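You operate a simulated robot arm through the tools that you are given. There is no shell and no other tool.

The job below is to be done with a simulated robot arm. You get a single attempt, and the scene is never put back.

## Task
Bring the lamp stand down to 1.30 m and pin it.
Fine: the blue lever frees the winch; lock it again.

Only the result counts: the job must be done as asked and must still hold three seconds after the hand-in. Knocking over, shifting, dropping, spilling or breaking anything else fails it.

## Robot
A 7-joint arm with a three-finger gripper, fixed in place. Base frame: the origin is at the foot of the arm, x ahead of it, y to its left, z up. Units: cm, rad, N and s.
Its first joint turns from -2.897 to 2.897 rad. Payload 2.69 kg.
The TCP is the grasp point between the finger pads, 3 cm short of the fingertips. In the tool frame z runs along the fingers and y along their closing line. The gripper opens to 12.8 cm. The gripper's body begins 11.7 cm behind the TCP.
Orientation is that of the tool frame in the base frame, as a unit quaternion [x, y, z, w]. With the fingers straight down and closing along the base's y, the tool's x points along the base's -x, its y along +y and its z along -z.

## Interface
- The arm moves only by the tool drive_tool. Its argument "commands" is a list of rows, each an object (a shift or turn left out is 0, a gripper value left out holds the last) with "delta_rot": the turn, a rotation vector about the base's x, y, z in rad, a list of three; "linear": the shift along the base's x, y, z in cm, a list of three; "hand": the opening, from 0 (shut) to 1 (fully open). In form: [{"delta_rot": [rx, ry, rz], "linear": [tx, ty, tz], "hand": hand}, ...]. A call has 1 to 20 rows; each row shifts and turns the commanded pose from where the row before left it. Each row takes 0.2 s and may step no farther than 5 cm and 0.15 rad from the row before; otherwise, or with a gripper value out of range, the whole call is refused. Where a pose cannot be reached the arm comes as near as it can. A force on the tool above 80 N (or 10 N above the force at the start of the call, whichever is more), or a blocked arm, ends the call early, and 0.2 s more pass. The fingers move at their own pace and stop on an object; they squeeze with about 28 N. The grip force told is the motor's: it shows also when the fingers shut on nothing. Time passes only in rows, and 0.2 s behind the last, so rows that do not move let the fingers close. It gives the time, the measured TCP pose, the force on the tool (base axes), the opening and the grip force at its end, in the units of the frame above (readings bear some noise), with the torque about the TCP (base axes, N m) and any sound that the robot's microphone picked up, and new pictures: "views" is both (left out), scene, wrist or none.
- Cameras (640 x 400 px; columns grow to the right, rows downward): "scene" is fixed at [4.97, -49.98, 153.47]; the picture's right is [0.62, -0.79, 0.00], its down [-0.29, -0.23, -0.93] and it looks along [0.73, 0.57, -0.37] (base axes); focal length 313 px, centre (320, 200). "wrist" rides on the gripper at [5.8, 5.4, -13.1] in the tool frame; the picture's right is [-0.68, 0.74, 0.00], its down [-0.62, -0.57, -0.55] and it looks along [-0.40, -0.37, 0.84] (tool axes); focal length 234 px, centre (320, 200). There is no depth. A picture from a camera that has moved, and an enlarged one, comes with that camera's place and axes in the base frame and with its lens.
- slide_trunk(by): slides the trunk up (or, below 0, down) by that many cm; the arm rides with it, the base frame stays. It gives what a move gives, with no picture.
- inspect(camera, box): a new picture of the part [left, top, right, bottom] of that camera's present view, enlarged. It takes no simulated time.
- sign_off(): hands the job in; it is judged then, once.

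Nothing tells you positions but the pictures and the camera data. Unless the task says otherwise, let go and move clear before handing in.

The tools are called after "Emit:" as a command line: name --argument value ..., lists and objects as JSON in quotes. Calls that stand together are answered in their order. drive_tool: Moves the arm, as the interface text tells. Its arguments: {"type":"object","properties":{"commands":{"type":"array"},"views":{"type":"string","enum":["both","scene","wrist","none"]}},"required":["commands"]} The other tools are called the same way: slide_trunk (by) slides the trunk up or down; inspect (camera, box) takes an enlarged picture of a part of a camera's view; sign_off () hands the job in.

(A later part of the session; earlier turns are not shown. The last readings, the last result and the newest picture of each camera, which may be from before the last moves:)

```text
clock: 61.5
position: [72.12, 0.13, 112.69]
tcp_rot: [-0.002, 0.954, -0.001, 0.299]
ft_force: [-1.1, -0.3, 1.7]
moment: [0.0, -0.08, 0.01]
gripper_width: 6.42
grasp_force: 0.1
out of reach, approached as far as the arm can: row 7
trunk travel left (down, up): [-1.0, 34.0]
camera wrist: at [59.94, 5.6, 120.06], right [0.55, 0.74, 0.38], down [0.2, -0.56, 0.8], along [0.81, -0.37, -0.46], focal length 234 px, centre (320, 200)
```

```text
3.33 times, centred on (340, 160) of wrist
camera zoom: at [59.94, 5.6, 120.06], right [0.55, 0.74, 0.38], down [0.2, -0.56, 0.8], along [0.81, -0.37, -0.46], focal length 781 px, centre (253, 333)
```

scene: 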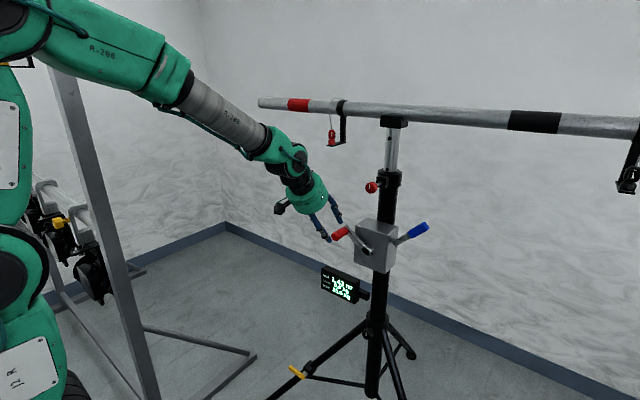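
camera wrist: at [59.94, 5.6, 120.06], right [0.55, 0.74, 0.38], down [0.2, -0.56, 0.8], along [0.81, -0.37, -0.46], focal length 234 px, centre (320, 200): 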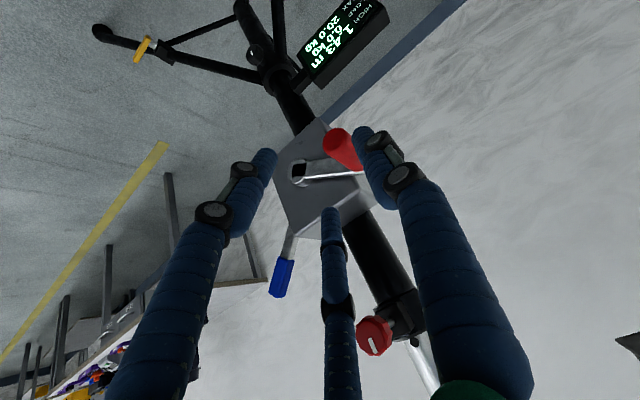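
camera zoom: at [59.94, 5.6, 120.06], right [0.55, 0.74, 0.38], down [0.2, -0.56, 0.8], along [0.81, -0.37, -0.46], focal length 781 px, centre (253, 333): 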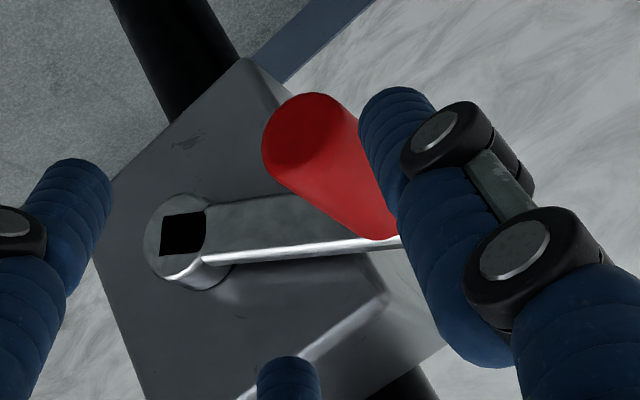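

The crank creeps slowly on its own weight. I'll re-grip it promptly at about (80.6, 1.6, 105).

Emit:
drive_tool --commands '[{"linear": [2.3, 0.7, -1]}, {"linear": [2.2, 0.8, -1]}, {"linear": [2, 0, -2.9]}, {"linear": [2, 0, -2.85]}, {}, {}]' --views "both"

```text
clock: 62.9
position: [81.13, 1.72, 104.83]
tcp_rot: [-0.002, 0.954, -0.001, 0.299]
ft_force: [1.3, 0.5, -0.8]
moment: [0.02, 0.02, -0.03]
gripper_width: 6.39
grasp_force: 0.0
trunk travel left (down, up): [-1.0, 34.0]
camera wrist: at [68.81, 7.11, 112.29], right [0.55, 0.74, 0.38], down [0.2, -0.56, 0.8], along [0.81, -0.37, -0.46], focal length 234 px, centre (320, 200)
```

scene: 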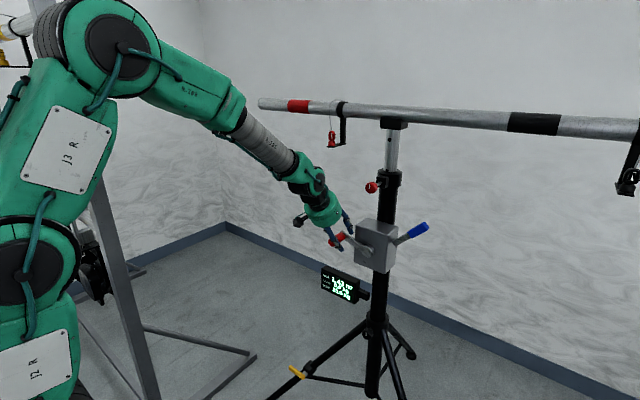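
wrist: 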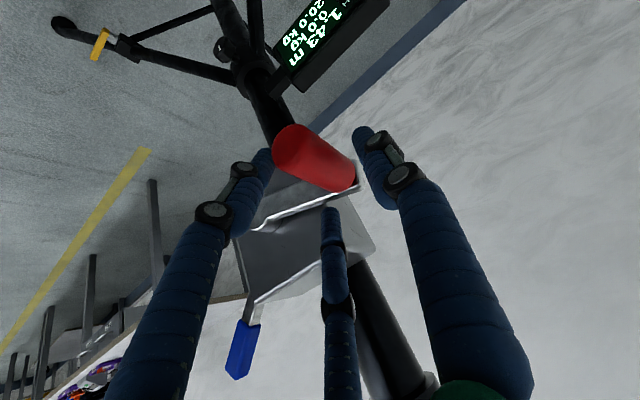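

The crank has crept lower, to about (81.8, 2.3, 102.3). I'll follow it down and close.

Emit:
drive_tool --commands '[{"linear": [0.2, 0.5, -2.2]}, {"linear": [0, 0.2, -1.4], "hand": 0.2}, {"hand": 0}, {}, {}]' --views "both"

```text
clock: 64.1
position: [81.06, 2.14, 101.29]
tcp_rot: [-0.001, 0.954, 0.0, 0.299]
ft_force: [-2.9, -49.6, 12.0]
moment: [-2.27, -1.35, 1.27]
gripper_width: 3.93
grasp_force: 44.7
trunk travel left (down, up): [-1.0, 34.0]
camera wrist: at [68.8, 7.5, 108.75], right [0.55, 0.74, 0.38], down [0.19, -0.56, 0.8], along [0.81, -0.37, -0.46], focal length 234 px, centre (320, 200)
```

scene: 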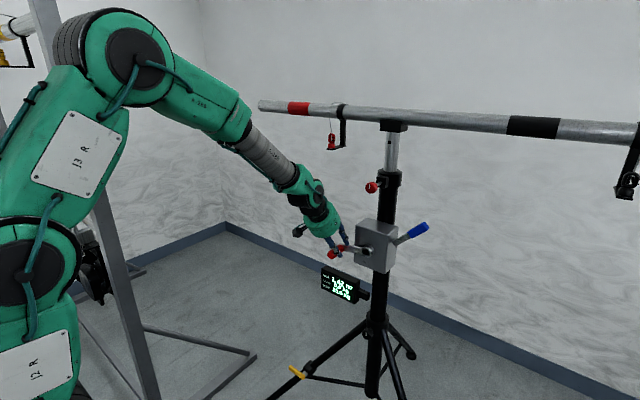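
wrist: 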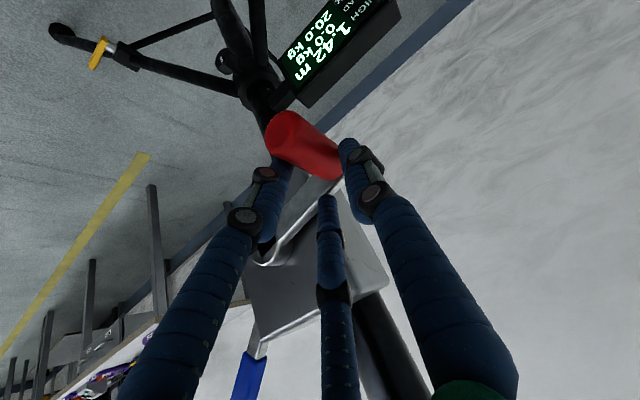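

The grip is only caught at the fingertips. I'll reopen, go lower and close properly.

Emit:
drive_tool --commands '[{"hand": 0.5}, {"linear": [0, 0.1, -2.4]}, {"linear": [-0.2, 0, -2.2]}, {"linear": [0, -0.1, -0.3], "hand": 0.2}, {"hand": 0}, {}]' --views "both"

```text
clock: 65.0
position: [81.5, 1.91, 97.99]
tcp_rot: [-0.004, 0.951, -0.002, 0.31]
ft_force: [-16.5, -29.2, 26.5]
moment: [-2.42, -0.75, 2.02]
gripper_width: 8.01
grasp_force: 28.1
trunk travel left (down, up): [-1.0, 34.0]
stopped in row 4: the force on the tool passed its limit at 84 N (the readings are from after the stop); the commanded pose is now the measured one
camera wrist: at [68.95, 7.22, 105.1], right [0.54, 0.74, 0.39], down [0.18, -0.56, 0.81], along [0.82, -0.37, -0.43], focal length 234 px, centre (320, 200)
```

scene: 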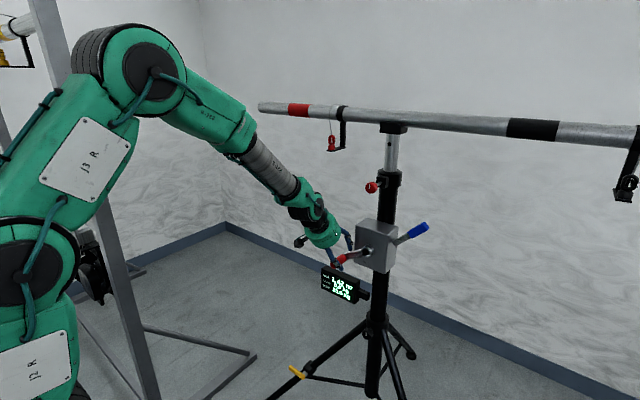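
wrist: 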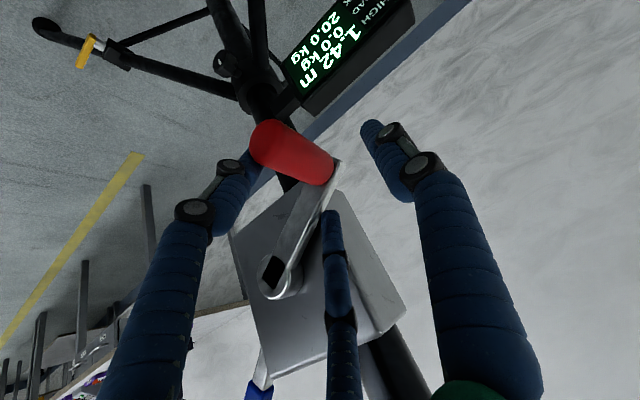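

The fingertips are too far forward and touch the crank arm. I'll back off and see where the crank settles.

Emit:
drive_tool --commands '[{"linear": [-1.2, 0, 1.8], "hand": 0.5}, {"linear": [-2, 0, 2]}, {"linear": [-2, 0, 2]}, {}, {}]' --views "both"

Emit:
inspect --camera "scene" --box '[310, 160, 470, 310]'

```text
clock: 66.2
position: [76.26, 2.33, 103.32]
tcp_rot: [-0.004, 0.952, -0.003, 0.307]
ft_force: [-0.7, -0.5, -0.2]
moment: [-0.02, -0.03, 0.02]
gripper_width: 6.42
grasp_force: 0.1
trunk travel left (down, up): [-1.0, 34.0]
camera wrist: at [63.83, 7.61, 110.45], right [0.54, 0.74, 0.39], down [0.18, -0.56, 0.81], along [0.82, -0.37, -0.44], focal length 234 px, centre (320, 200)
```

scene: 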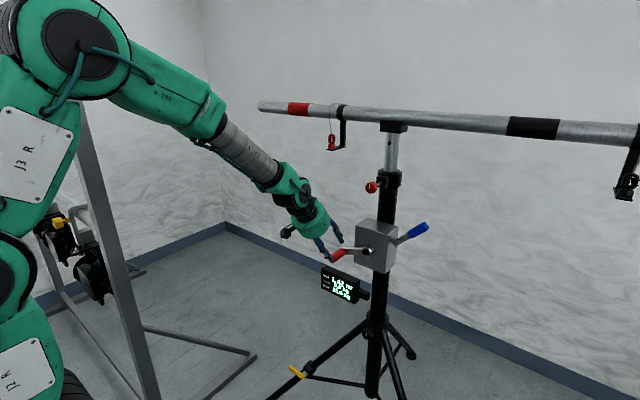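
wrist: 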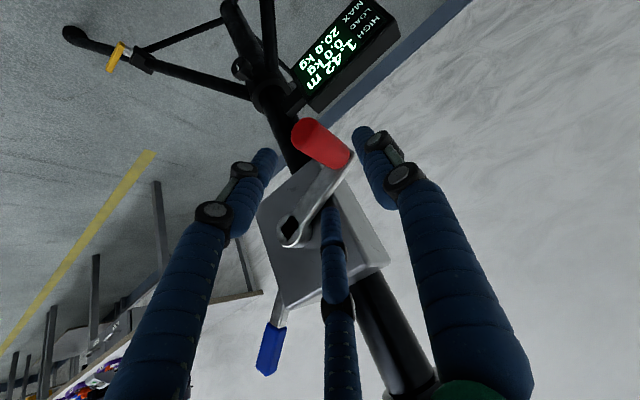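

```text
2.67 times, centred on (390, 235) of scene
camera zoom: at [4.97, -49.98, 153.47], right [0.62, -0.79, 0.0], down [-0.29, -0.23, -0.93], along [0.73, 0.57, -0.37], focal length 835 px, centre (133, 107)
```

zoom: 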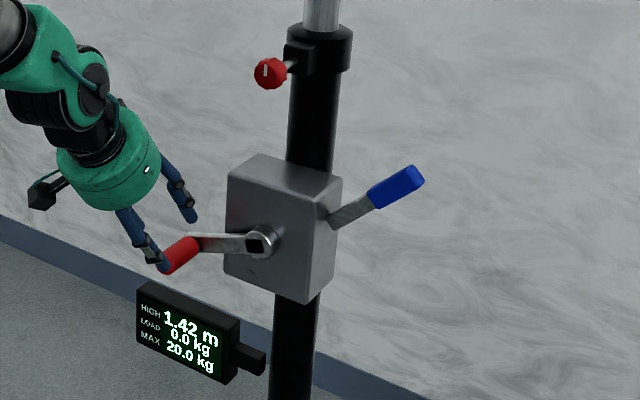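

Emit:
drive_tool --commands '[{}, {}, {}]' --views "wrist"

Emit:
inspect --camera "scene" --box '[310, 160, 470, 310]'

```text
clock: 67.0
position: [76.26, 2.21, 103.29]
tcp_rot: [-0.005, 0.951, -0.002, 0.308]
ft_force: [-0.5, -0.2, -0.1]
moment: [0.03, -0.02, -0.02]
gripper_width: 6.39
grasp_force: 0.1
trunk travel left (down, up): [-1.0, 34.0]
camera wrist: at [63.86, 7.6, 110.46], right [0.54, 0.74, 0.39], down [0.18, -0.56, 0.81], along [0.82, -0.37, -0.44], focal length 234 px, centre (320, 200)
```

wrist: 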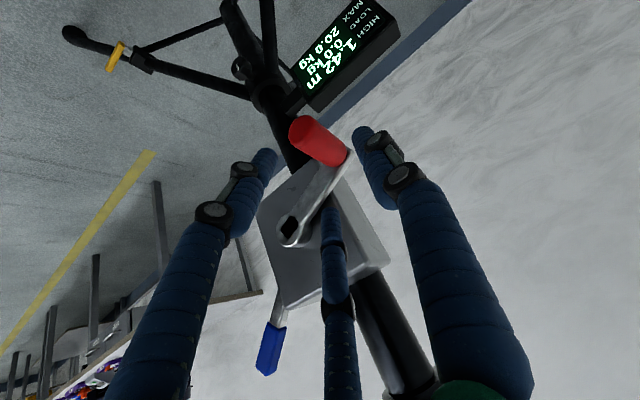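

```text
2.67 times, centred on (390, 235) of scene
camera zoom: at [4.97, -49.98, 153.47], right [0.62, -0.79, 0.0], down [-0.29, -0.23, -0.93], along [0.73, 0.57, -0.37], focal length 835 px, centre (133, 107)
```

zoom: 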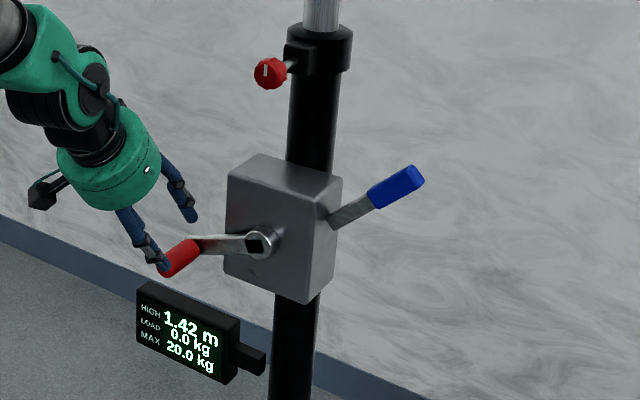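

The crank is now almost still at about (81, 2.2, 96.3). I'll approach with more x clearance and close.

Emit:
drive_tool --commands '[{"linear": [0.5, 0, -2.1]}, {"linear": [1.75, 0, -2.4]}, {"linear": [1.75, 0, -2.4]}, {}, {}]' --views "wrist"

Emit:
inspect --camera "scene" --box '[310, 160, 470, 310]'

```text
clock: 68.2
position: [80.08, 2.47, 96.38]
tcp_rot: [-0.005, 0.952, -0.002, 0.306]
ft_force: [-12.8, -13.5, -0.3]
moment: [-0.18, 0.31, 0.14]
gripper_width: 8.01
grasp_force: 9.8
trunk travel left (down, up): [-1.0, 34.0]
camera wrist: at [67.66, 7.74, 103.55], right [0.54, 0.74, 0.39], down [0.18, -0.56, 0.81], along [0.82, -0.37, -0.44], focal length 234 px, centre (320, 200)
```

wrist: 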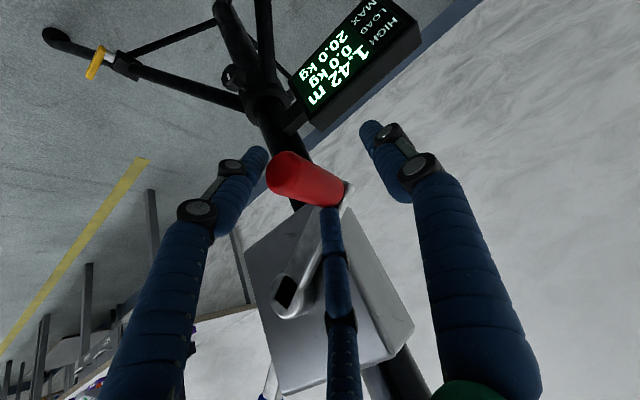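

```text
2.67 times, centred on (390, 235) of scene
camera zoom: at [4.97, -49.98, 153.47], right [0.62, -0.79, 0.0], down [-0.29, -0.23, -0.93], along [0.73, 0.57, -0.37], focal length 835 px, centre (133, 107)
```

zoom: 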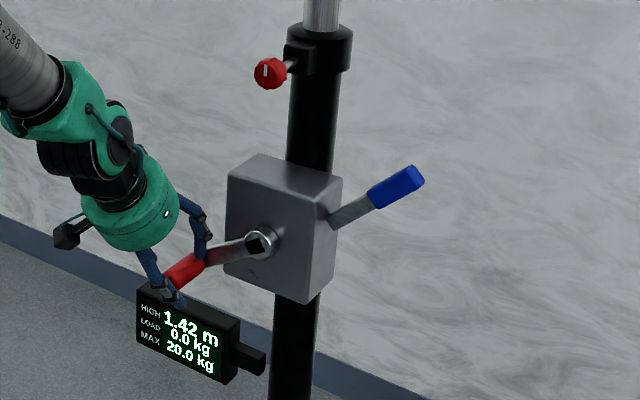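

The front (third) finger touches the crank arm, so all three fingers matter for clearance. I'll retreat, shift over the grip (now at about y=0.9, z=94.5) with smaller opening and less x, and close there.

Emit:
drive_tool --commands '[{"linear": [-2.4, 0, 3.2]}, {"linear": [-1.2, -0.8, 1.0], "hand": 0.42}, {"linear": [0, -0.7, 0]}, {}]' --views "wrist"

Emit:
inspect --camera "scene" --box '[310, 160, 470, 310]'

```text
clock: 69.2
position: [76.43, 0.67, 100.52]
tcp_rot: [-0.003, 0.952, -0.003, 0.307]
ft_force: [-0.7, 0.3, -0.4]
moment: [0.02, 0.0, 0.01]
gripper_width: 5.4
grasp_force: 0.0
trunk travel left (down, up): [-1.0, 34.0]
camera wrist: at [64.1, 6.04, 107.74], right [0.54, 0.74, 0.39], down [0.18, -0.56, 0.81], along [0.82, -0.37, -0.44], focal length 234 px, centre (320, 200)
```

wrist: 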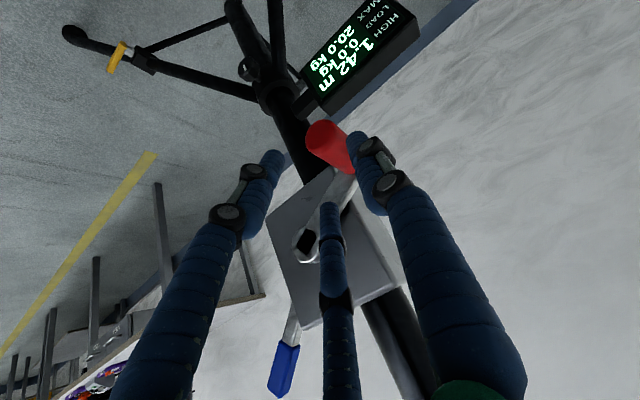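

```text
2.67 times, centred on (390, 235) of scene
camera zoom: at [4.97, -49.98, 153.47], right [0.62, -0.79, 0.0], down [-0.29, -0.23, -0.93], along [0.73, 0.57, -0.37], focal length 835 px, centre (133, 107)
```

zoom: 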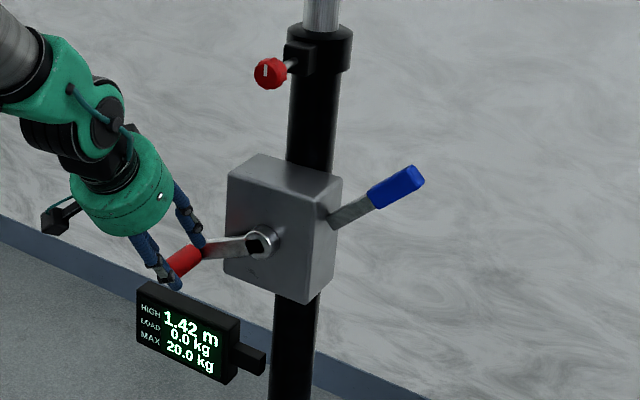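

Emit:
drive_tool --commands '[{"linear": [0, 0.85, -0.9]}, {"linear": [1.5, 0, -2.1]}, {"linear": [1.5, 0, -2.1]}, {"hand": 0.1}, {"hand": 0}, {}]' --views "wrist"

Emit:
inspect --camera "scene" --box '[310, 160, 470, 310]'

```text
clock: 70.7
position: [79.76, 1.38, 95.6]
tcp_rot: [-0.003, 0.951, -0.002, 0.309]
ft_force: [17.0, -21.6, 2.9]
moment: [0.07, 0.01, -2.21]
gripper_width: 4.13
grasp_force: 45.0
trunk travel left (down, up): [-1.0, 34.0]
camera wrist: at [67.23, 6.67, 102.73], right [0.54, 0.74, 0.39], down [0.18, -0.56, 0.81], along [0.82, -0.37, -0.44], focal length 234 px, centre (320, 200)
```

wrist: 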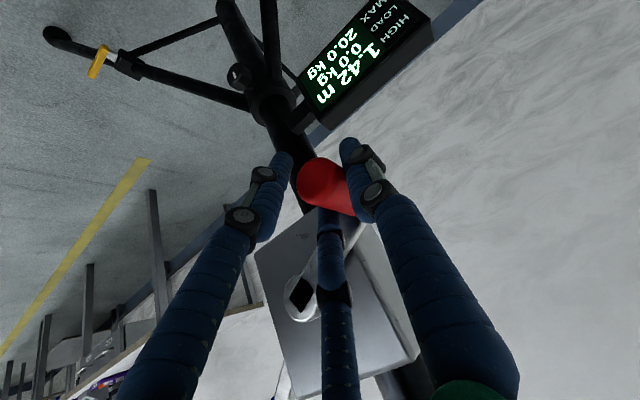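

```text
2.67 times, centred on (390, 235) of scene
camera zoom: at [4.97, -49.98, 153.47], right [0.62, -0.79, 0.0], down [-0.29, -0.23, -0.93], along [0.73, 0.57, -0.37], focal length 835 px, centre (133, 107)
```

zoom: 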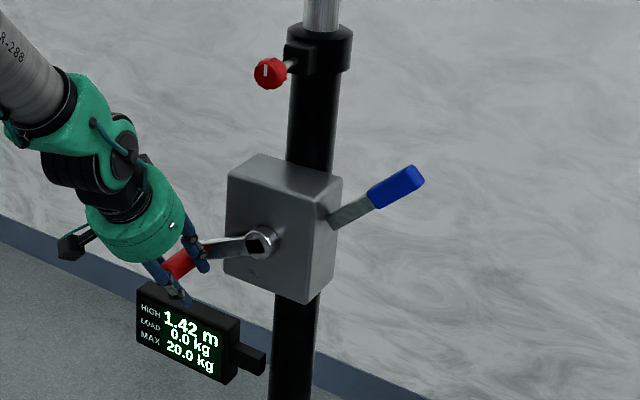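

Now it is properly held. I'll move along the lower-left arc.

Emit:
drive_tool --commands '[{"linear": [0.05, -0.8, -1.29]}, {"linear": [0, -0.95, -1.16]}, {"linear": [0, -1.11, -1.01]}, {}, {}]' --views "wrist"

Emit:
inspect --camera "scene" --box '[310, 160, 470, 310]'

```text
clock: 71.8
position: [79.7, -1.31, 92.16]
tcp_rot: [-0.004, 0.951, -0.001, 0.309]
ft_force: [-0.3, -25.7, 22.8]
moment: [0.24, -0.79, -2.41]
gripper_width: 4.13
grasp_force: 45.2
trunk travel left (down, up): [-1.0, 34.0]
camera wrist: at [67.24, 4.0, 99.31], right [0.54, 0.74, 0.39], down [0.18, -0.56, 0.81], along [0.82, -0.37, -0.44], focal length 234 px, centre (320, 200)
```

wrist: 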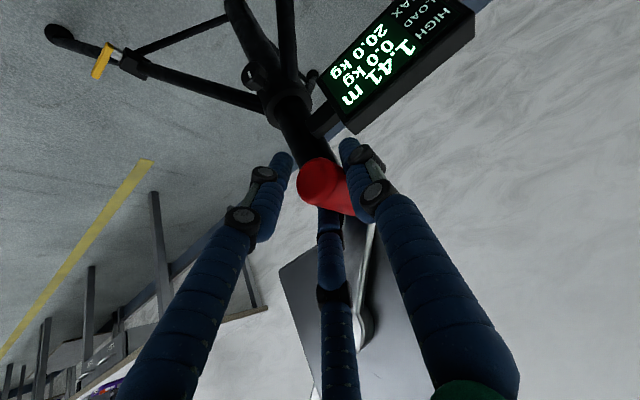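

```text
2.67 times, centred on (390, 235) of scene
camera zoom: at [4.97, -49.98, 153.47], right [0.62, -0.79, 0.0], down [-0.29, -0.23, -0.93], along [0.73, 0.57, -0.37], focal length 835 px, centre (133, 107)
```

zoom: 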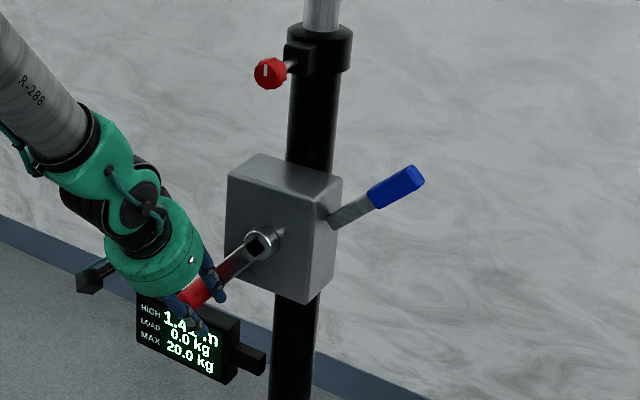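

Works well, and the wrist view shows the display too (1.41 m). Continuing through the bottom of the circle.

Emit:
drive_tool --commands '[{"linear": [0, -1.26, -0.68]}, {"linear": [0, -1.31, -0.58]}, {"linear": [0, -1.38, -0.38]}, {"linear": [0, -1.43, -0.17]}, {}, {}]' --views "wrist"

Emit:
inspect --camera "scene" --box '[310, 160, 470, 310]'

```text
clock: 73.2
position: [79.62, -6.75, 89.9]
tcp_rot: [-0.004, 0.952, -0.003, 0.306]
ft_force: [15.1, -4.1, -13.0]
moment: [-0.06, -0.06, -1.76]
gripper_width: 4.12
grasp_force: 45.3
trunk travel left (down, up): [-1.0, 34.0]
camera wrist: at [67.26, -1.42, 97.15], right [0.54, 0.74, 0.39], down [0.18, -0.56, 0.81], along [0.82, -0.37, -0.44], focal length 234 px, centre (320, 200)
```

wrist: 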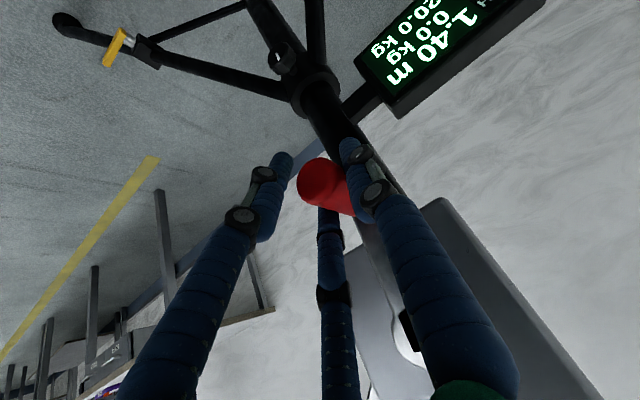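

```text
2.67 times, centred on (390, 235) of scene
camera zoom: at [4.97, -49.98, 153.47], right [0.62, -0.79, 0.0], down [-0.29, -0.23, -0.93], along [0.73, 0.57, -0.37], focal length 835 px, centre (133, 107)
```

zoom: 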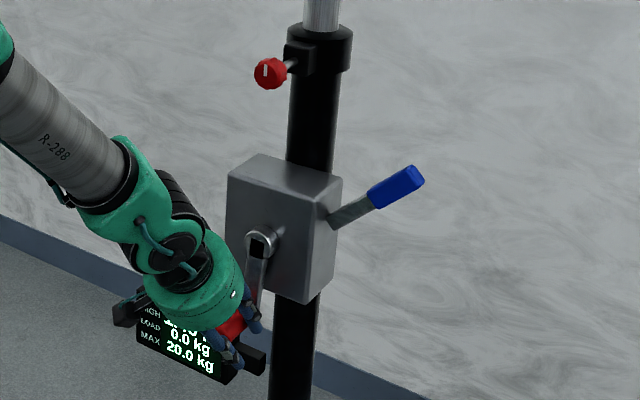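

Exactly one turn gave 10 cm (1.40 m). One more full turn is needed, so I continue.

Emit:
drive_tool --commands '[{"linear": [0.05, -1.5, 0.03]}, {"linear": [0, -1.43, 0.33]}, {"linear": [0, -1.37, 0.54]}, {"linear": [0, -1.27, 0.74]}, {"linear": [0, -1.15, 0.92]}, {}, {}]' --views "wrist"

```text
clock: 74.8
position: [79.75, -13.97, 92.16]
tcp_rot: [-0.002, 0.952, -0.002, 0.305]
ft_force: [-18.5, -45.6, -48.5]
moment: [-0.46, 0.73, -3.28]
gripper_width: 4.04
grasp_force: 44.6
trunk travel left (down, up): [-1.0, 34.0]
camera wrist: at [67.3, -8.45, 99.56], right [0.55, 0.74, 0.39], down [0.19, -0.56, 0.81], along [0.82, -0.37, -0.44], focal length 234 px, centre (320, 200)
```

wrist: 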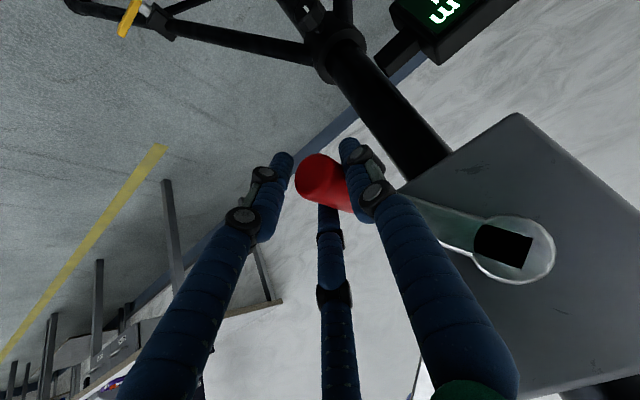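

The side force shows the effective circle centre for the grasp point is a bit more to -y (about y=-7.95). I'll correct and continue up the right side.

Emit:
drive_tool --commands '[{"linear": [-0.05, -0.17, -0.2]}, {"linear": [0, -1.08, 1.01]}, {"linear": [0, -0.92, 1.16]}, {"linear": [0, -0.74, 1.29]}, {"linear": [0, -0.54, 1.38]}, {}, {}]' --views "none"

Emit:
inspect --camera "scene" --box '[310, 160, 470, 310]'

```text
clock: 76.5
position: [79.66, -17.35, 97.52]
tcp_rot: [-0.002, 0.951, -0.002, 0.31]
ft_force: [-21.1, -59.3, -9.0]
moment: [-0.17, 0.66, -3.69]
gripper_width: 4.05
grasp_force: 44.9
trunk travel left (down, up): [-1.0, 34.0]
```

```text
2.67 times, centred on (390, 235) of scene
camera zoom: at [4.97, -49.98, 153.47], right [0.62, -0.79, 0.0], down [-0.29, -0.23, -0.93], along [0.73, 0.57, -0.37], focal length 835 px, centre (133, 107)
```

zoom: 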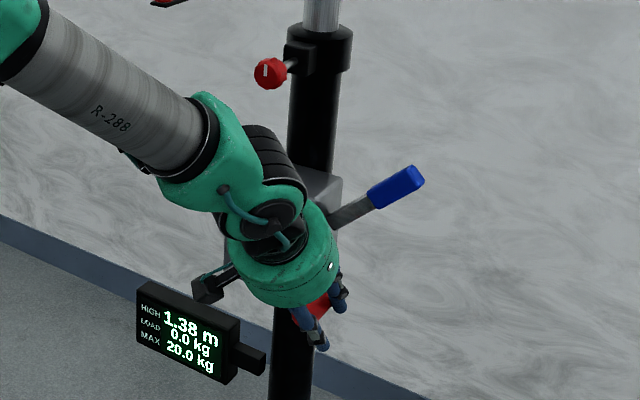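

Emit:
drive_tool --commands '[{"linear": [-0.05, -0.3, 0]}, {"linear": [0, -0.22, 1.47]}, {"linear": [0, 0, 1.48]}, {"linear": [0, 0.2, 1.47]}, {"linear": [0, 0.42, 1.42]}, {}, {}]' --views "none"

Emit:
inspect --camera "scene" --box '[310, 160, 470, 310]'

```text
clock: 78.0
position: [79.64, -17.16, 103.4]
tcp_rot: [-0.002, 0.95, -0.003, 0.312]
ft_force: [-7.8, -39.3, 21.4]
moment: [0.08, 0.21, -2.97]
gripper_width: 4.09
grasp_force: 45.9
trunk travel left (down, up): [-1.0, 34.0]
```

```text
2.67 times, centred on (390, 235) of scene
camera zoom: at [4.97, -49.98, 153.47], right [0.62, -0.79, 0.0], down [-0.29, -0.23, -0.93], along [0.73, 0.57, -0.37], focal length 835 px, centre (133, 107)
```

zoom: 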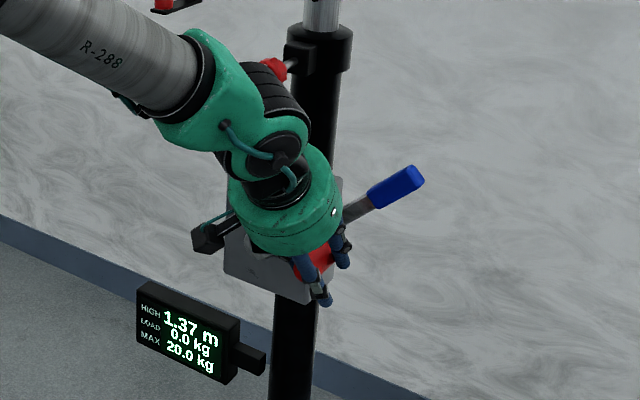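

Emit:
drive_tool --commands '[{"linear": [0, 0.55, 1.4]}, {"linear": [0, 0.86, 1.23]}, {"linear": [0, 1.03, 1.08]}, {"linear": [0, 1.18, 0.92]}, {}, {}]' --views "none"

Emit:
inspect --camera "scene" --box '[310, 160, 470, 310]'

```text
clock: 79.5
position: [79.56, -13.42, 108.26]
tcp_rot: [-0.003, 0.95, -0.002, 0.311]
ft_force: [6.2, -22.9, 44.9]
moment: [0.35, -1.0, -1.96]
gripper_width: 4.1
grasp_force: 44.8
trunk travel left (down, up): [-1.0, 34.0]
```

```text
2.67 times, centred on (390, 235) of scene
camera zoom: at [4.97, -49.98, 153.47], right [0.62, -0.79, 0.0], down [-0.29, -0.23, -0.93], along [0.73, 0.57, -0.37], focal length 835 px, centre (133, 107)
```

zoom: 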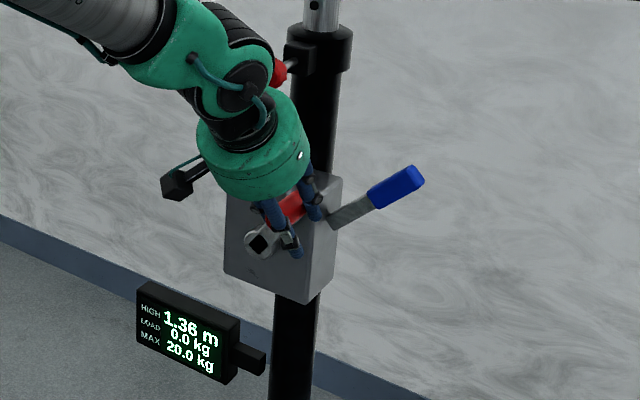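

Emit:
drive_tool --commands '[{"linear": [0, -0.08, 0.15]}, {"linear": [0, 1.33, 0.72]}, {"linear": [0, 1.42, 0.5]}, {"linear": [0, 1.48, 0.28]}, {"linear": [0, 1.5, 0.06]}, {}, {}]' --views "none"

Emit:
inspect --camera "scene" --box '[310, 160, 470, 310]'

```text
clock: 81.0
position: [79.71, -7.47, 109.8]
tcp_rot: [-0.004, 0.951, -0.002, 0.309]
ft_force: [2.3, 6.8, 39.0]
moment: [0.29, -1.03, -1.59]
gripper_width: 4.14
grasp_force: 45.5
trunk travel left (down, up): [-1.0, 34.0]
```

```text
2.67 times, centred on (390, 235) of scene
camera zoom: at [4.97, -49.98, 153.47], right [0.62, -0.79, 0.0], down [-0.29, -0.23, -0.93], along [0.73, 0.57, -0.37], focal length 835 px, centre (133, 107)
```

zoom: 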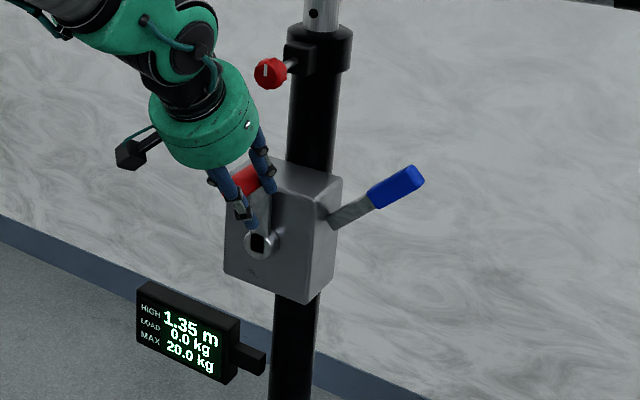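

1.35 m at the top. Continuing over to the left side.

Emit:
drive_tool --commands '[{"linear": [0, 1.49, -0.07]}, {"linear": [0, 1.45, -0.41]}, {"linear": [0, 1.37, -0.62]}, {"linear": [0, 1.26, -0.82]}, {}, {}]' --views "none"

Emit:
inspect --camera "scene" --box '[310, 160, 470, 310]'

```text
clock: 82.5
position: [79.49, -1.99, 106.92]
tcp_rot: [-0.004, 0.953, -0.003, 0.304]
ft_force: [12.6, 8.3, -2.2]
moment: [-0.14, -0.42, -0.88]
gripper_width: 3.95
grasp_force: 45.2
trunk travel left (down, up): [-1.0, 34.0]
```

```text
2.67 times, centred on (390, 235) of scene
camera zoom: at [4.97, -49.98, 153.47], right [0.62, -0.79, 0.0], down [-0.29, -0.23, -0.93], along [0.73, 0.57, -0.37], focal length 835 px, centre (133, 107)
```

zoom: 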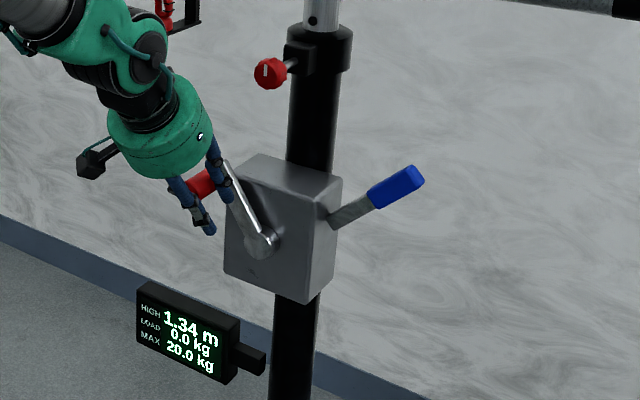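

1.34 m, and forces are low. I'll check how the grip sits in the hand.

Emit:
inspect --camera "wrist" --box '[200, 80, 440, 230]'

```text
2.67 times, centred on (320, 155) of wrist
camera zoom: at [67.14, 3.34, 114.24], right [0.55, 0.74, 0.39], down [0.19, -0.56, 0.81], along [0.82, -0.37, -0.44], focal length 624 px, centre (320, 320)
```

zoom: 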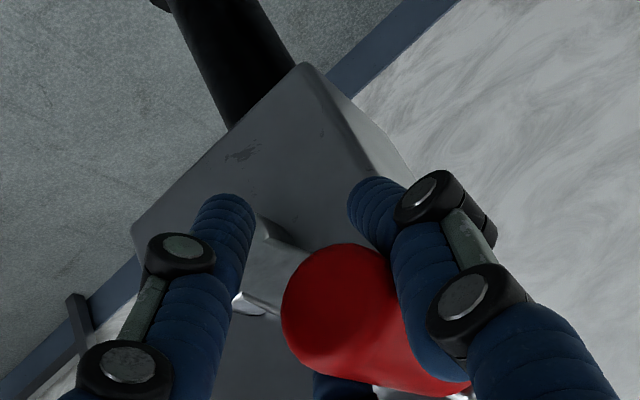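

The grip has shifted slightly in the hand but is still held. I continue down the left side.

Emit:
drive_tool --commands '[{"linear": [0, 1.14, -0.97]}, {"linear": [0, 0.99, -1.13]}, {"linear": [0, 0.8, -1.26]}, {"linear": [0, 0.61, -1.37]}, {}, {}]' --views "wrist"

Emit:
inspect --camera "scene" --box '[310, 160, 470, 310]'

```text
clock: 83.8
position: [79.56, 1.38, 102.62]
tcp_rot: [-0.003, 0.952, -0.003, 0.306]
ft_force: [-16.9, -14.7, -12.4]
moment: [0.13, -0.69, -1.49]
gripper_width: 3.95
grasp_force: 45.2
trunk travel left (down, up): [-1.0, 34.0]
camera wrist: at [67.13, 6.81, 109.83], right [0.55, 0.74, 0.39], down [0.18, -0.56, 0.81], along [0.82, -0.37, -0.44], focal length 234 px, centre (320, 200)
```

wrist: 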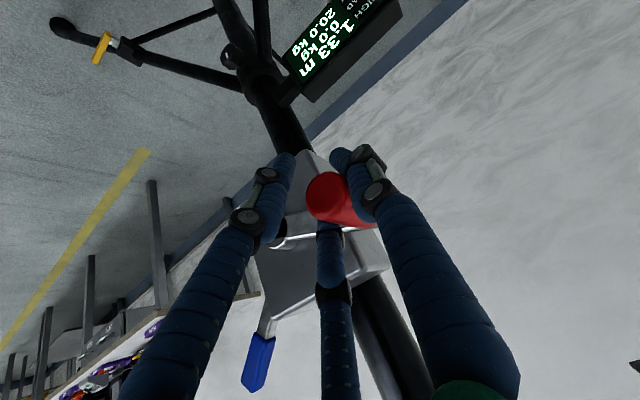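

```text
2.67 times, centred on (390, 235) of scene
camera zoom: at [4.97, -49.98, 153.47], right [0.62, -0.79, 0.0], down [-0.29, -0.23, -0.93], along [0.73, 0.57, -0.37], focal length 835 px, centre (133, 107)
```

zoom: 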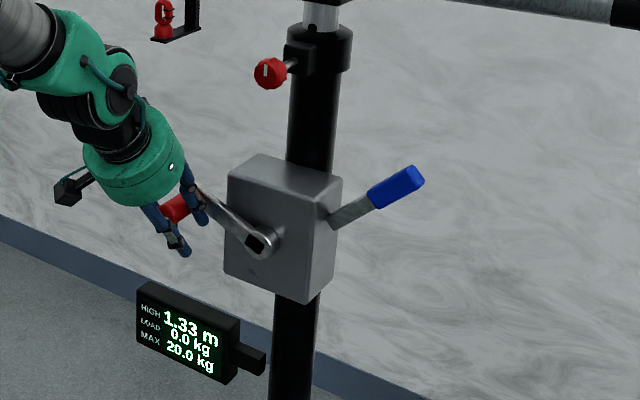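

1.33 m. Continuing on the left side.

Emit:
drive_tool --commands '[{"linear": [-0.05, 0.3, -1.45]}, {"linear": [0, 0.13, -1.49]}, {"linear": [0, -0.09, -1.5]}, {"linear": [0, -0.31, -1.47]}, {}, {}]' --views "wrist"

Emit:
inspect --camera "scene" --box '[310, 160, 470, 310]'

```text
clock: 85.2
position: [79.59, 2.12, 96.89]
tcp_rot: [-0.005, 0.951, -0.003, 0.308]
ft_force: [3.8, 57.8, -14.6]
moment: [-0.94, -1.23, -0.62]
gripper_width: 3.97
grasp_force: 44.8
trunk travel left (down, up): [-1.0, 34.0]
camera wrist: at [67.16, 7.38, 104.07], right [0.54, 0.74, 0.39], down [0.18, -0.56, 0.81], along [0.82, -0.37, -0.44], focal length 234 px, centre (320, 200)
```

wrist: 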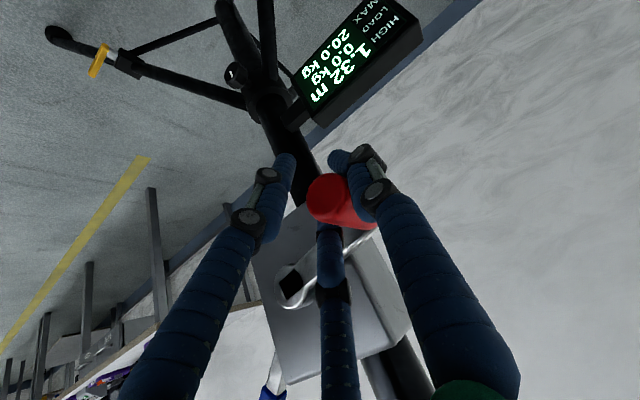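

```text
2.67 times, centred on (390, 235) of scene
camera zoom: at [4.97, -49.98, 153.47], right [0.62, -0.79, 0.0], down [-0.29, -0.23, -0.93], along [0.73, 0.57, -0.37], focal length 835 px, centre (133, 107)
```

zoom: 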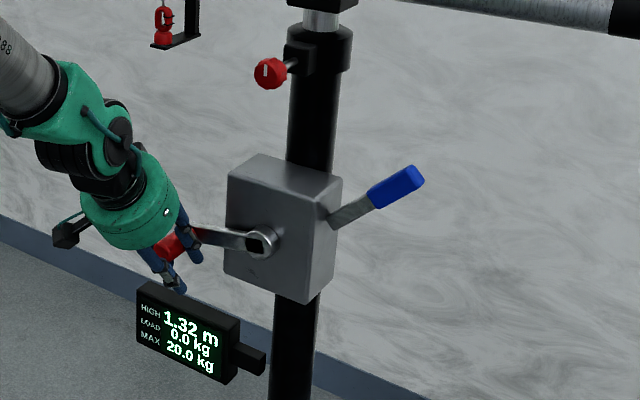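

1.32 m. I'll ease the side load and continue in smaller portions.

Emit:
drive_tool --commands '[{"linear": [0, 0.15, 0]}, {"linear": [0, -0.35, -1.45]}, {"linear": [0, -0.6, -1.37]}, {"linear": [0, -0.8, -1.27]}, {}, {}]' --views "wrist"

Emit:
inspect --camera "scene" --box '[310, 160, 470, 310]'

```text
clock: 86.7
position: [79.51, 0.16, 92.58]
tcp_rot: [-0.004, 0.953, -0.004, 0.303]
ft_force: [20.6, 49.1, -49.9]
moment: [-1.11, 1.01, -1.47]
gripper_width: 3.94
grasp_force: 45.0
trunk travel left (down, up): [-1.0, 34.0]
camera wrist: at [67.2, 5.47, 99.77], right [0.55, 0.74, 0.39], down [0.19, -0.56, 0.81], along [0.82, -0.37, -0.44], focal length 234 px, centre (320, 200)
```

wrist: 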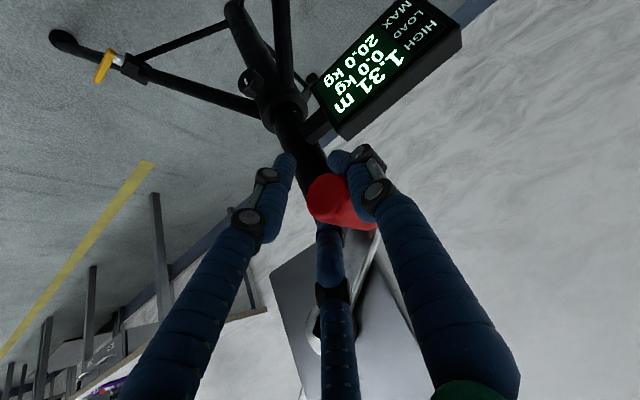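

```text
2.67 times, centred on (390, 235) of scene
camera zoom: at [4.97, -49.98, 153.47], right [0.62, -0.79, 0.0], down [-0.29, -0.23, -0.93], along [0.73, 0.57, -0.37], focal length 835 px, centre (133, 107)
```

zoom: 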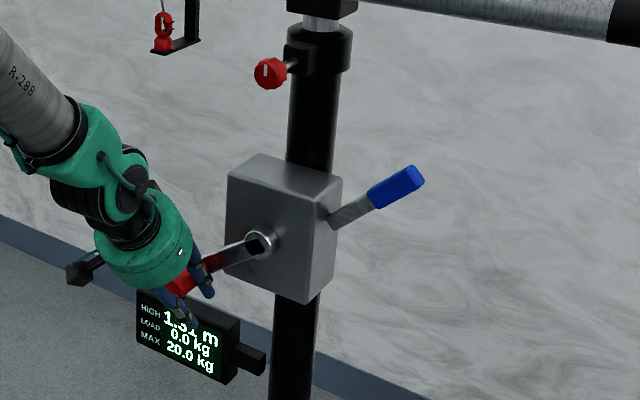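

1.31 m. I'll correct outward and continue toward the bottom in short portions.

Emit:
drive_tool --commands '[{"linear": [0.03, 0.17, -0.2]}, {"linear": [0, -1.0, -1.08]}, {"linear": [0, -1.18, -0.92]}, {"linear": [0, -1.3, -0.73]}, {}, {}]' --views "wrist"

Emit:
inspect --camera "scene" --box '[310, 160, 470, 310]'

```text
clock: 88.0
position: [79.62, -3.25, 89.62]
tcp_rot: [-0.004, 0.952, -0.002, 0.306]
ft_force: [-2.1, 13.0, -44.4]
moment: [-0.54, 0.34, -1.53]
gripper_width: 3.9
grasp_force: 44.7
trunk travel left (down, up): [-1.0, 34.0]
camera wrist: at [67.18, 2.0, 96.9], right [0.55, 0.74, 0.39], down [0.18, -0.56, 0.81], along [0.82, -0.37, -0.44], focal length 234 px, centre (320, 200)
```

wrist: 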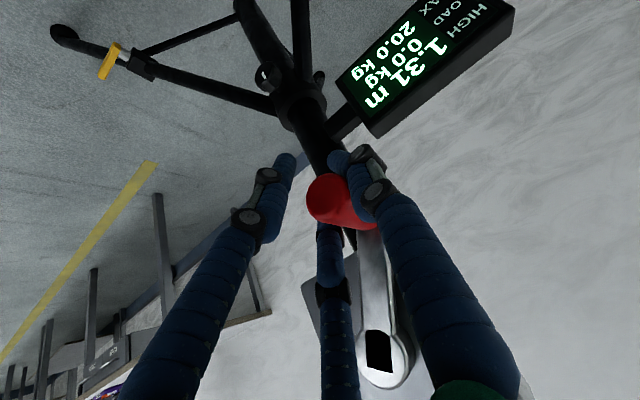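

```text
2.67 times, centred on (390, 235) of scene
camera zoom: at [4.97, -49.98, 153.47], right [0.62, -0.79, 0.0], down [-0.29, -0.23, -0.93], along [0.73, 0.57, -0.37], focal length 835 px, centre (133, 107)
```

zoom: 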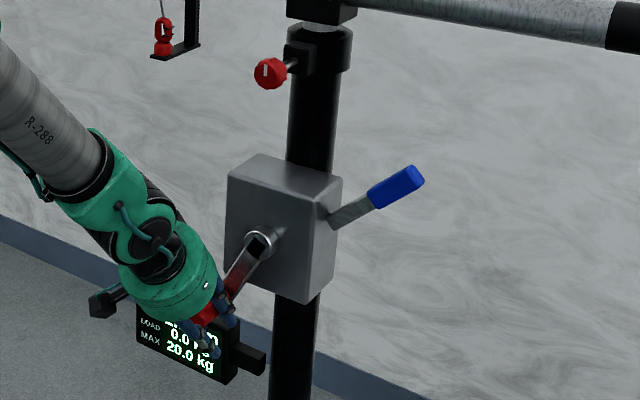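

Close to 1.305. I'll carefully continue toward the bottom position.

Emit:
drive_tool --commands '[{"linear": [0, 0.03, -0.15]}, {"linear": [0, -1.2, -0.42]}, {"linear": [0, -1.2, -0.28]}, {"linear": [0, -0.8, -0.1]}, {}, {}]' --views "wrist"

Emit:
inspect --camera "scene" --box '[310, 160, 470, 310]'

```text
clock: 89.5
position: [79.5, -6.42, 88.64]
tcp_rot: [-0.003, 0.952, -0.002, 0.305]
ft_force: [3.6, 1.0, -51.2]
moment: [-0.48, 0.44, -1.61]
gripper_width: 3.92
grasp_force: 45.0
trunk travel left (down, up): [-1.0, 34.0]
camera wrist: at [67.19, -1.14, 95.96], right [0.55, 0.74, 0.39], down [0.18, -0.56, 0.81], along [0.82, -0.37, -0.44], focal length 234 px, centre (320, 200)
```

wrist: 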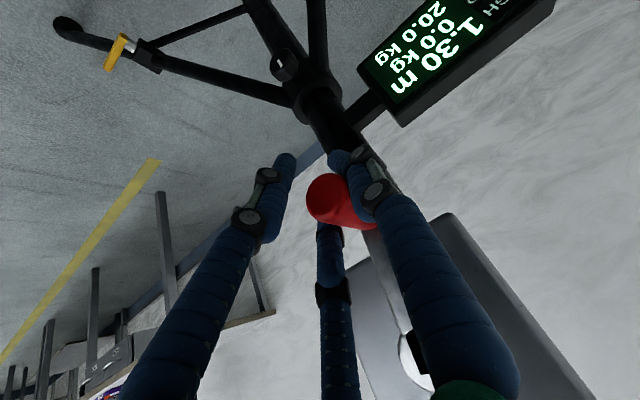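

```text
2.67 times, centred on (390, 235) of scene
camera zoom: at [4.97, -49.98, 153.47], right [0.62, -0.79, 0.0], down [-0.29, -0.23, -0.93], along [0.73, 0.57, -0.37], focal length 835 px, centre (133, 107)
```

zoom: 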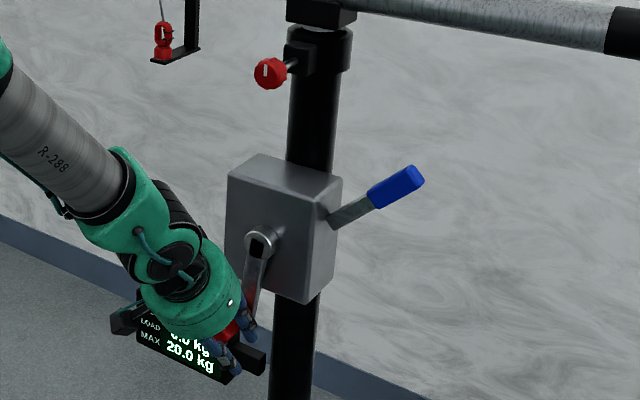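

The display shows 1.30 m. I'll compare the crank hub with its original orientation for the fine position, and measure the mast.

Emit:
inspect --camera "scene" --box '[360, 215, 440, 265]'

Emit:
inspect --camera "scene" --box '[330, 240, 410, 290]'

Emit:
inspect --camera "scene" --box '[350, 130, 430, 180]'

```text
8.00 times, centred on (400, 240) of scene
camera zoom: at [4.97, -49.98, 153.47], right [0.62, -0.79, 0.0], down [-0.29, -0.23, -0.93], along [0.73, 0.57, -0.37], focal length 2505 px, centre (-320, -120)
```

zoom: 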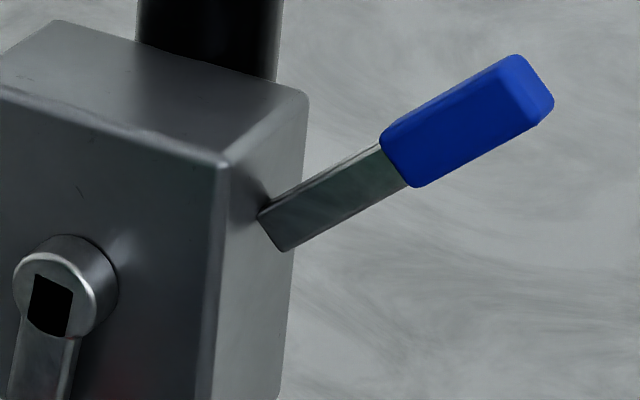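

```text
8.00 times, centred on (370, 265) of scene
camera zoom: at [4.97, -49.98, 153.47], right [0.62, -0.79, 0.0], down [-0.29, -0.23, -0.93], along [0.73, 0.57, -0.37], focal length 2505 px, centre (-80, -320)
```

zoom: 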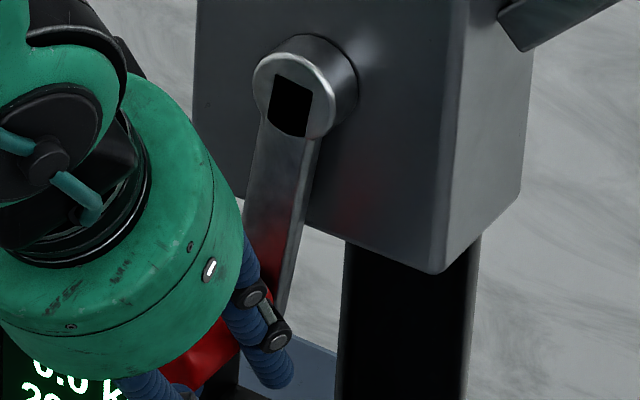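

```text
8.00 times, centred on (390, 155) of scene
camera zoom: at [4.97, -49.98, 153.47], right [0.62, -0.79, 0.0], down [-0.29, -0.23, -0.93], along [0.73, 0.57, -0.37], focal length 2505 px, centre (-240, 560)
```

zoom: 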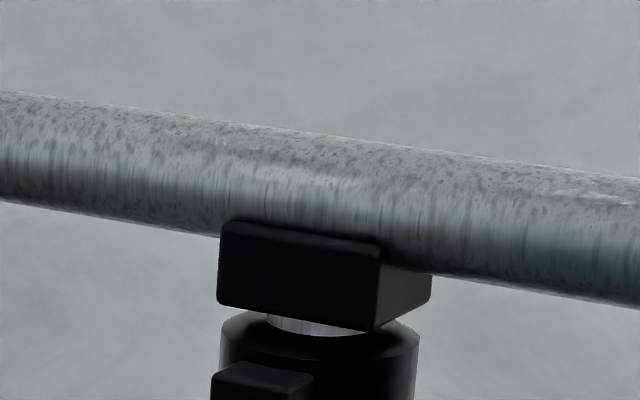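

The slot in the hub is still tilted about 0.15 rad relative to the start, so the mast is roughly 0.2 cm high. I'll turn slightly more toward -y and ease the downward load.

Emit:
drive_tool --commands '[{"linear": [0, 0, -0.18]}, {"linear": [0, -0.7, -0.03]}, {"linear": [0, -0.7, 0]}, {}, {}]' --views "none"

Emit:
inspect --camera "scene" --box '[360, 215, 440, 265]'

Emit:
inspect --camera "scene" --box '[350, 130, 430, 180]'

```text
clock: 90.7
position: [79.59, -7.76, 88.71]
tcp_rot: [-0.003, 0.952, -0.003, 0.306]
ft_force: [-10.8, 6.1, -40.1]
moment: [-0.41, 0.0, -1.29]
gripper_width: 3.9
grasp_force: 45.4
trunk travel left (down, up): [-1.0, 34.0]
```

```text
8.00 times, centred on (400, 240) of scene
camera zoom: at [4.97, -49.98, 153.47], right [0.62, -0.79, 0.0], down [-0.29, -0.23, -0.93], along [0.73, 0.57, -0.37], focal length 2505 px, centre (-320, -120)
```

zoom: 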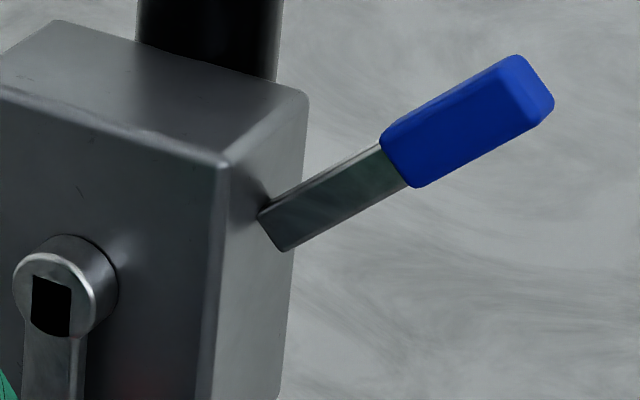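

```text
8.00 times, centred on (390, 155) of scene
camera zoom: at [4.97, -49.98, 153.47], right [0.62, -0.79, 0.0], down [-0.29, -0.23, -0.93], along [0.73, 0.57, -0.37], focal length 2505 px, centre (-240, 560)
```

zoom: 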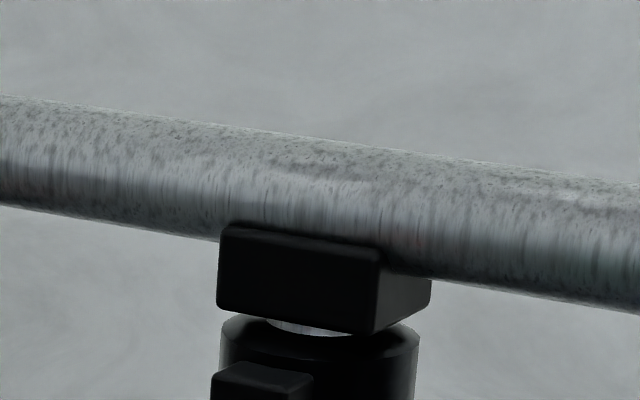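

Emit:
inspect --camera "scene" --box '[300, 160, 460, 310]'

Emit:
inspect --camera "scene" --box '[340, 235, 400, 275]'

```text
2.67 times, centred on (380, 235) of scene
camera zoom: at [4.97, -49.98, 153.47], right [0.62, -0.79, 0.0], down [-0.29, -0.23, -0.93], along [0.73, 0.57, -0.37], focal length 835 px, centre (160, 107)
```

zoom: 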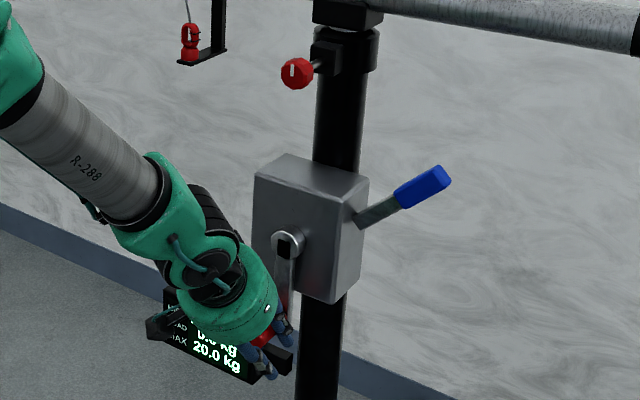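

```text
10.00 times, centred on (370, 255) of scene
camera zoom: at [4.97, -49.98, 153.47], right [0.62, -0.79, 0.0], down [-0.29, -0.23, -0.93], along [0.73, 0.57, -0.37], focal length 3131 px, centre (-180, -350)
```

zoom: 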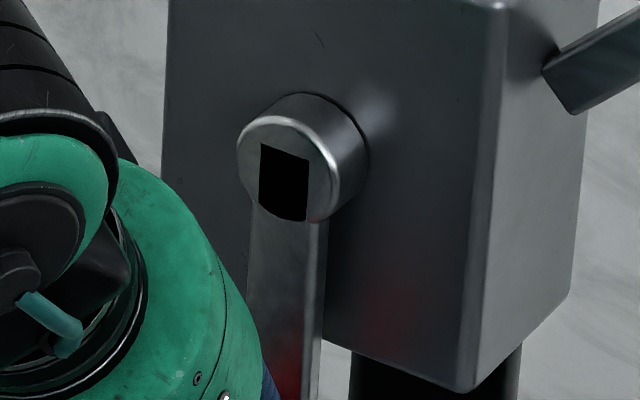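

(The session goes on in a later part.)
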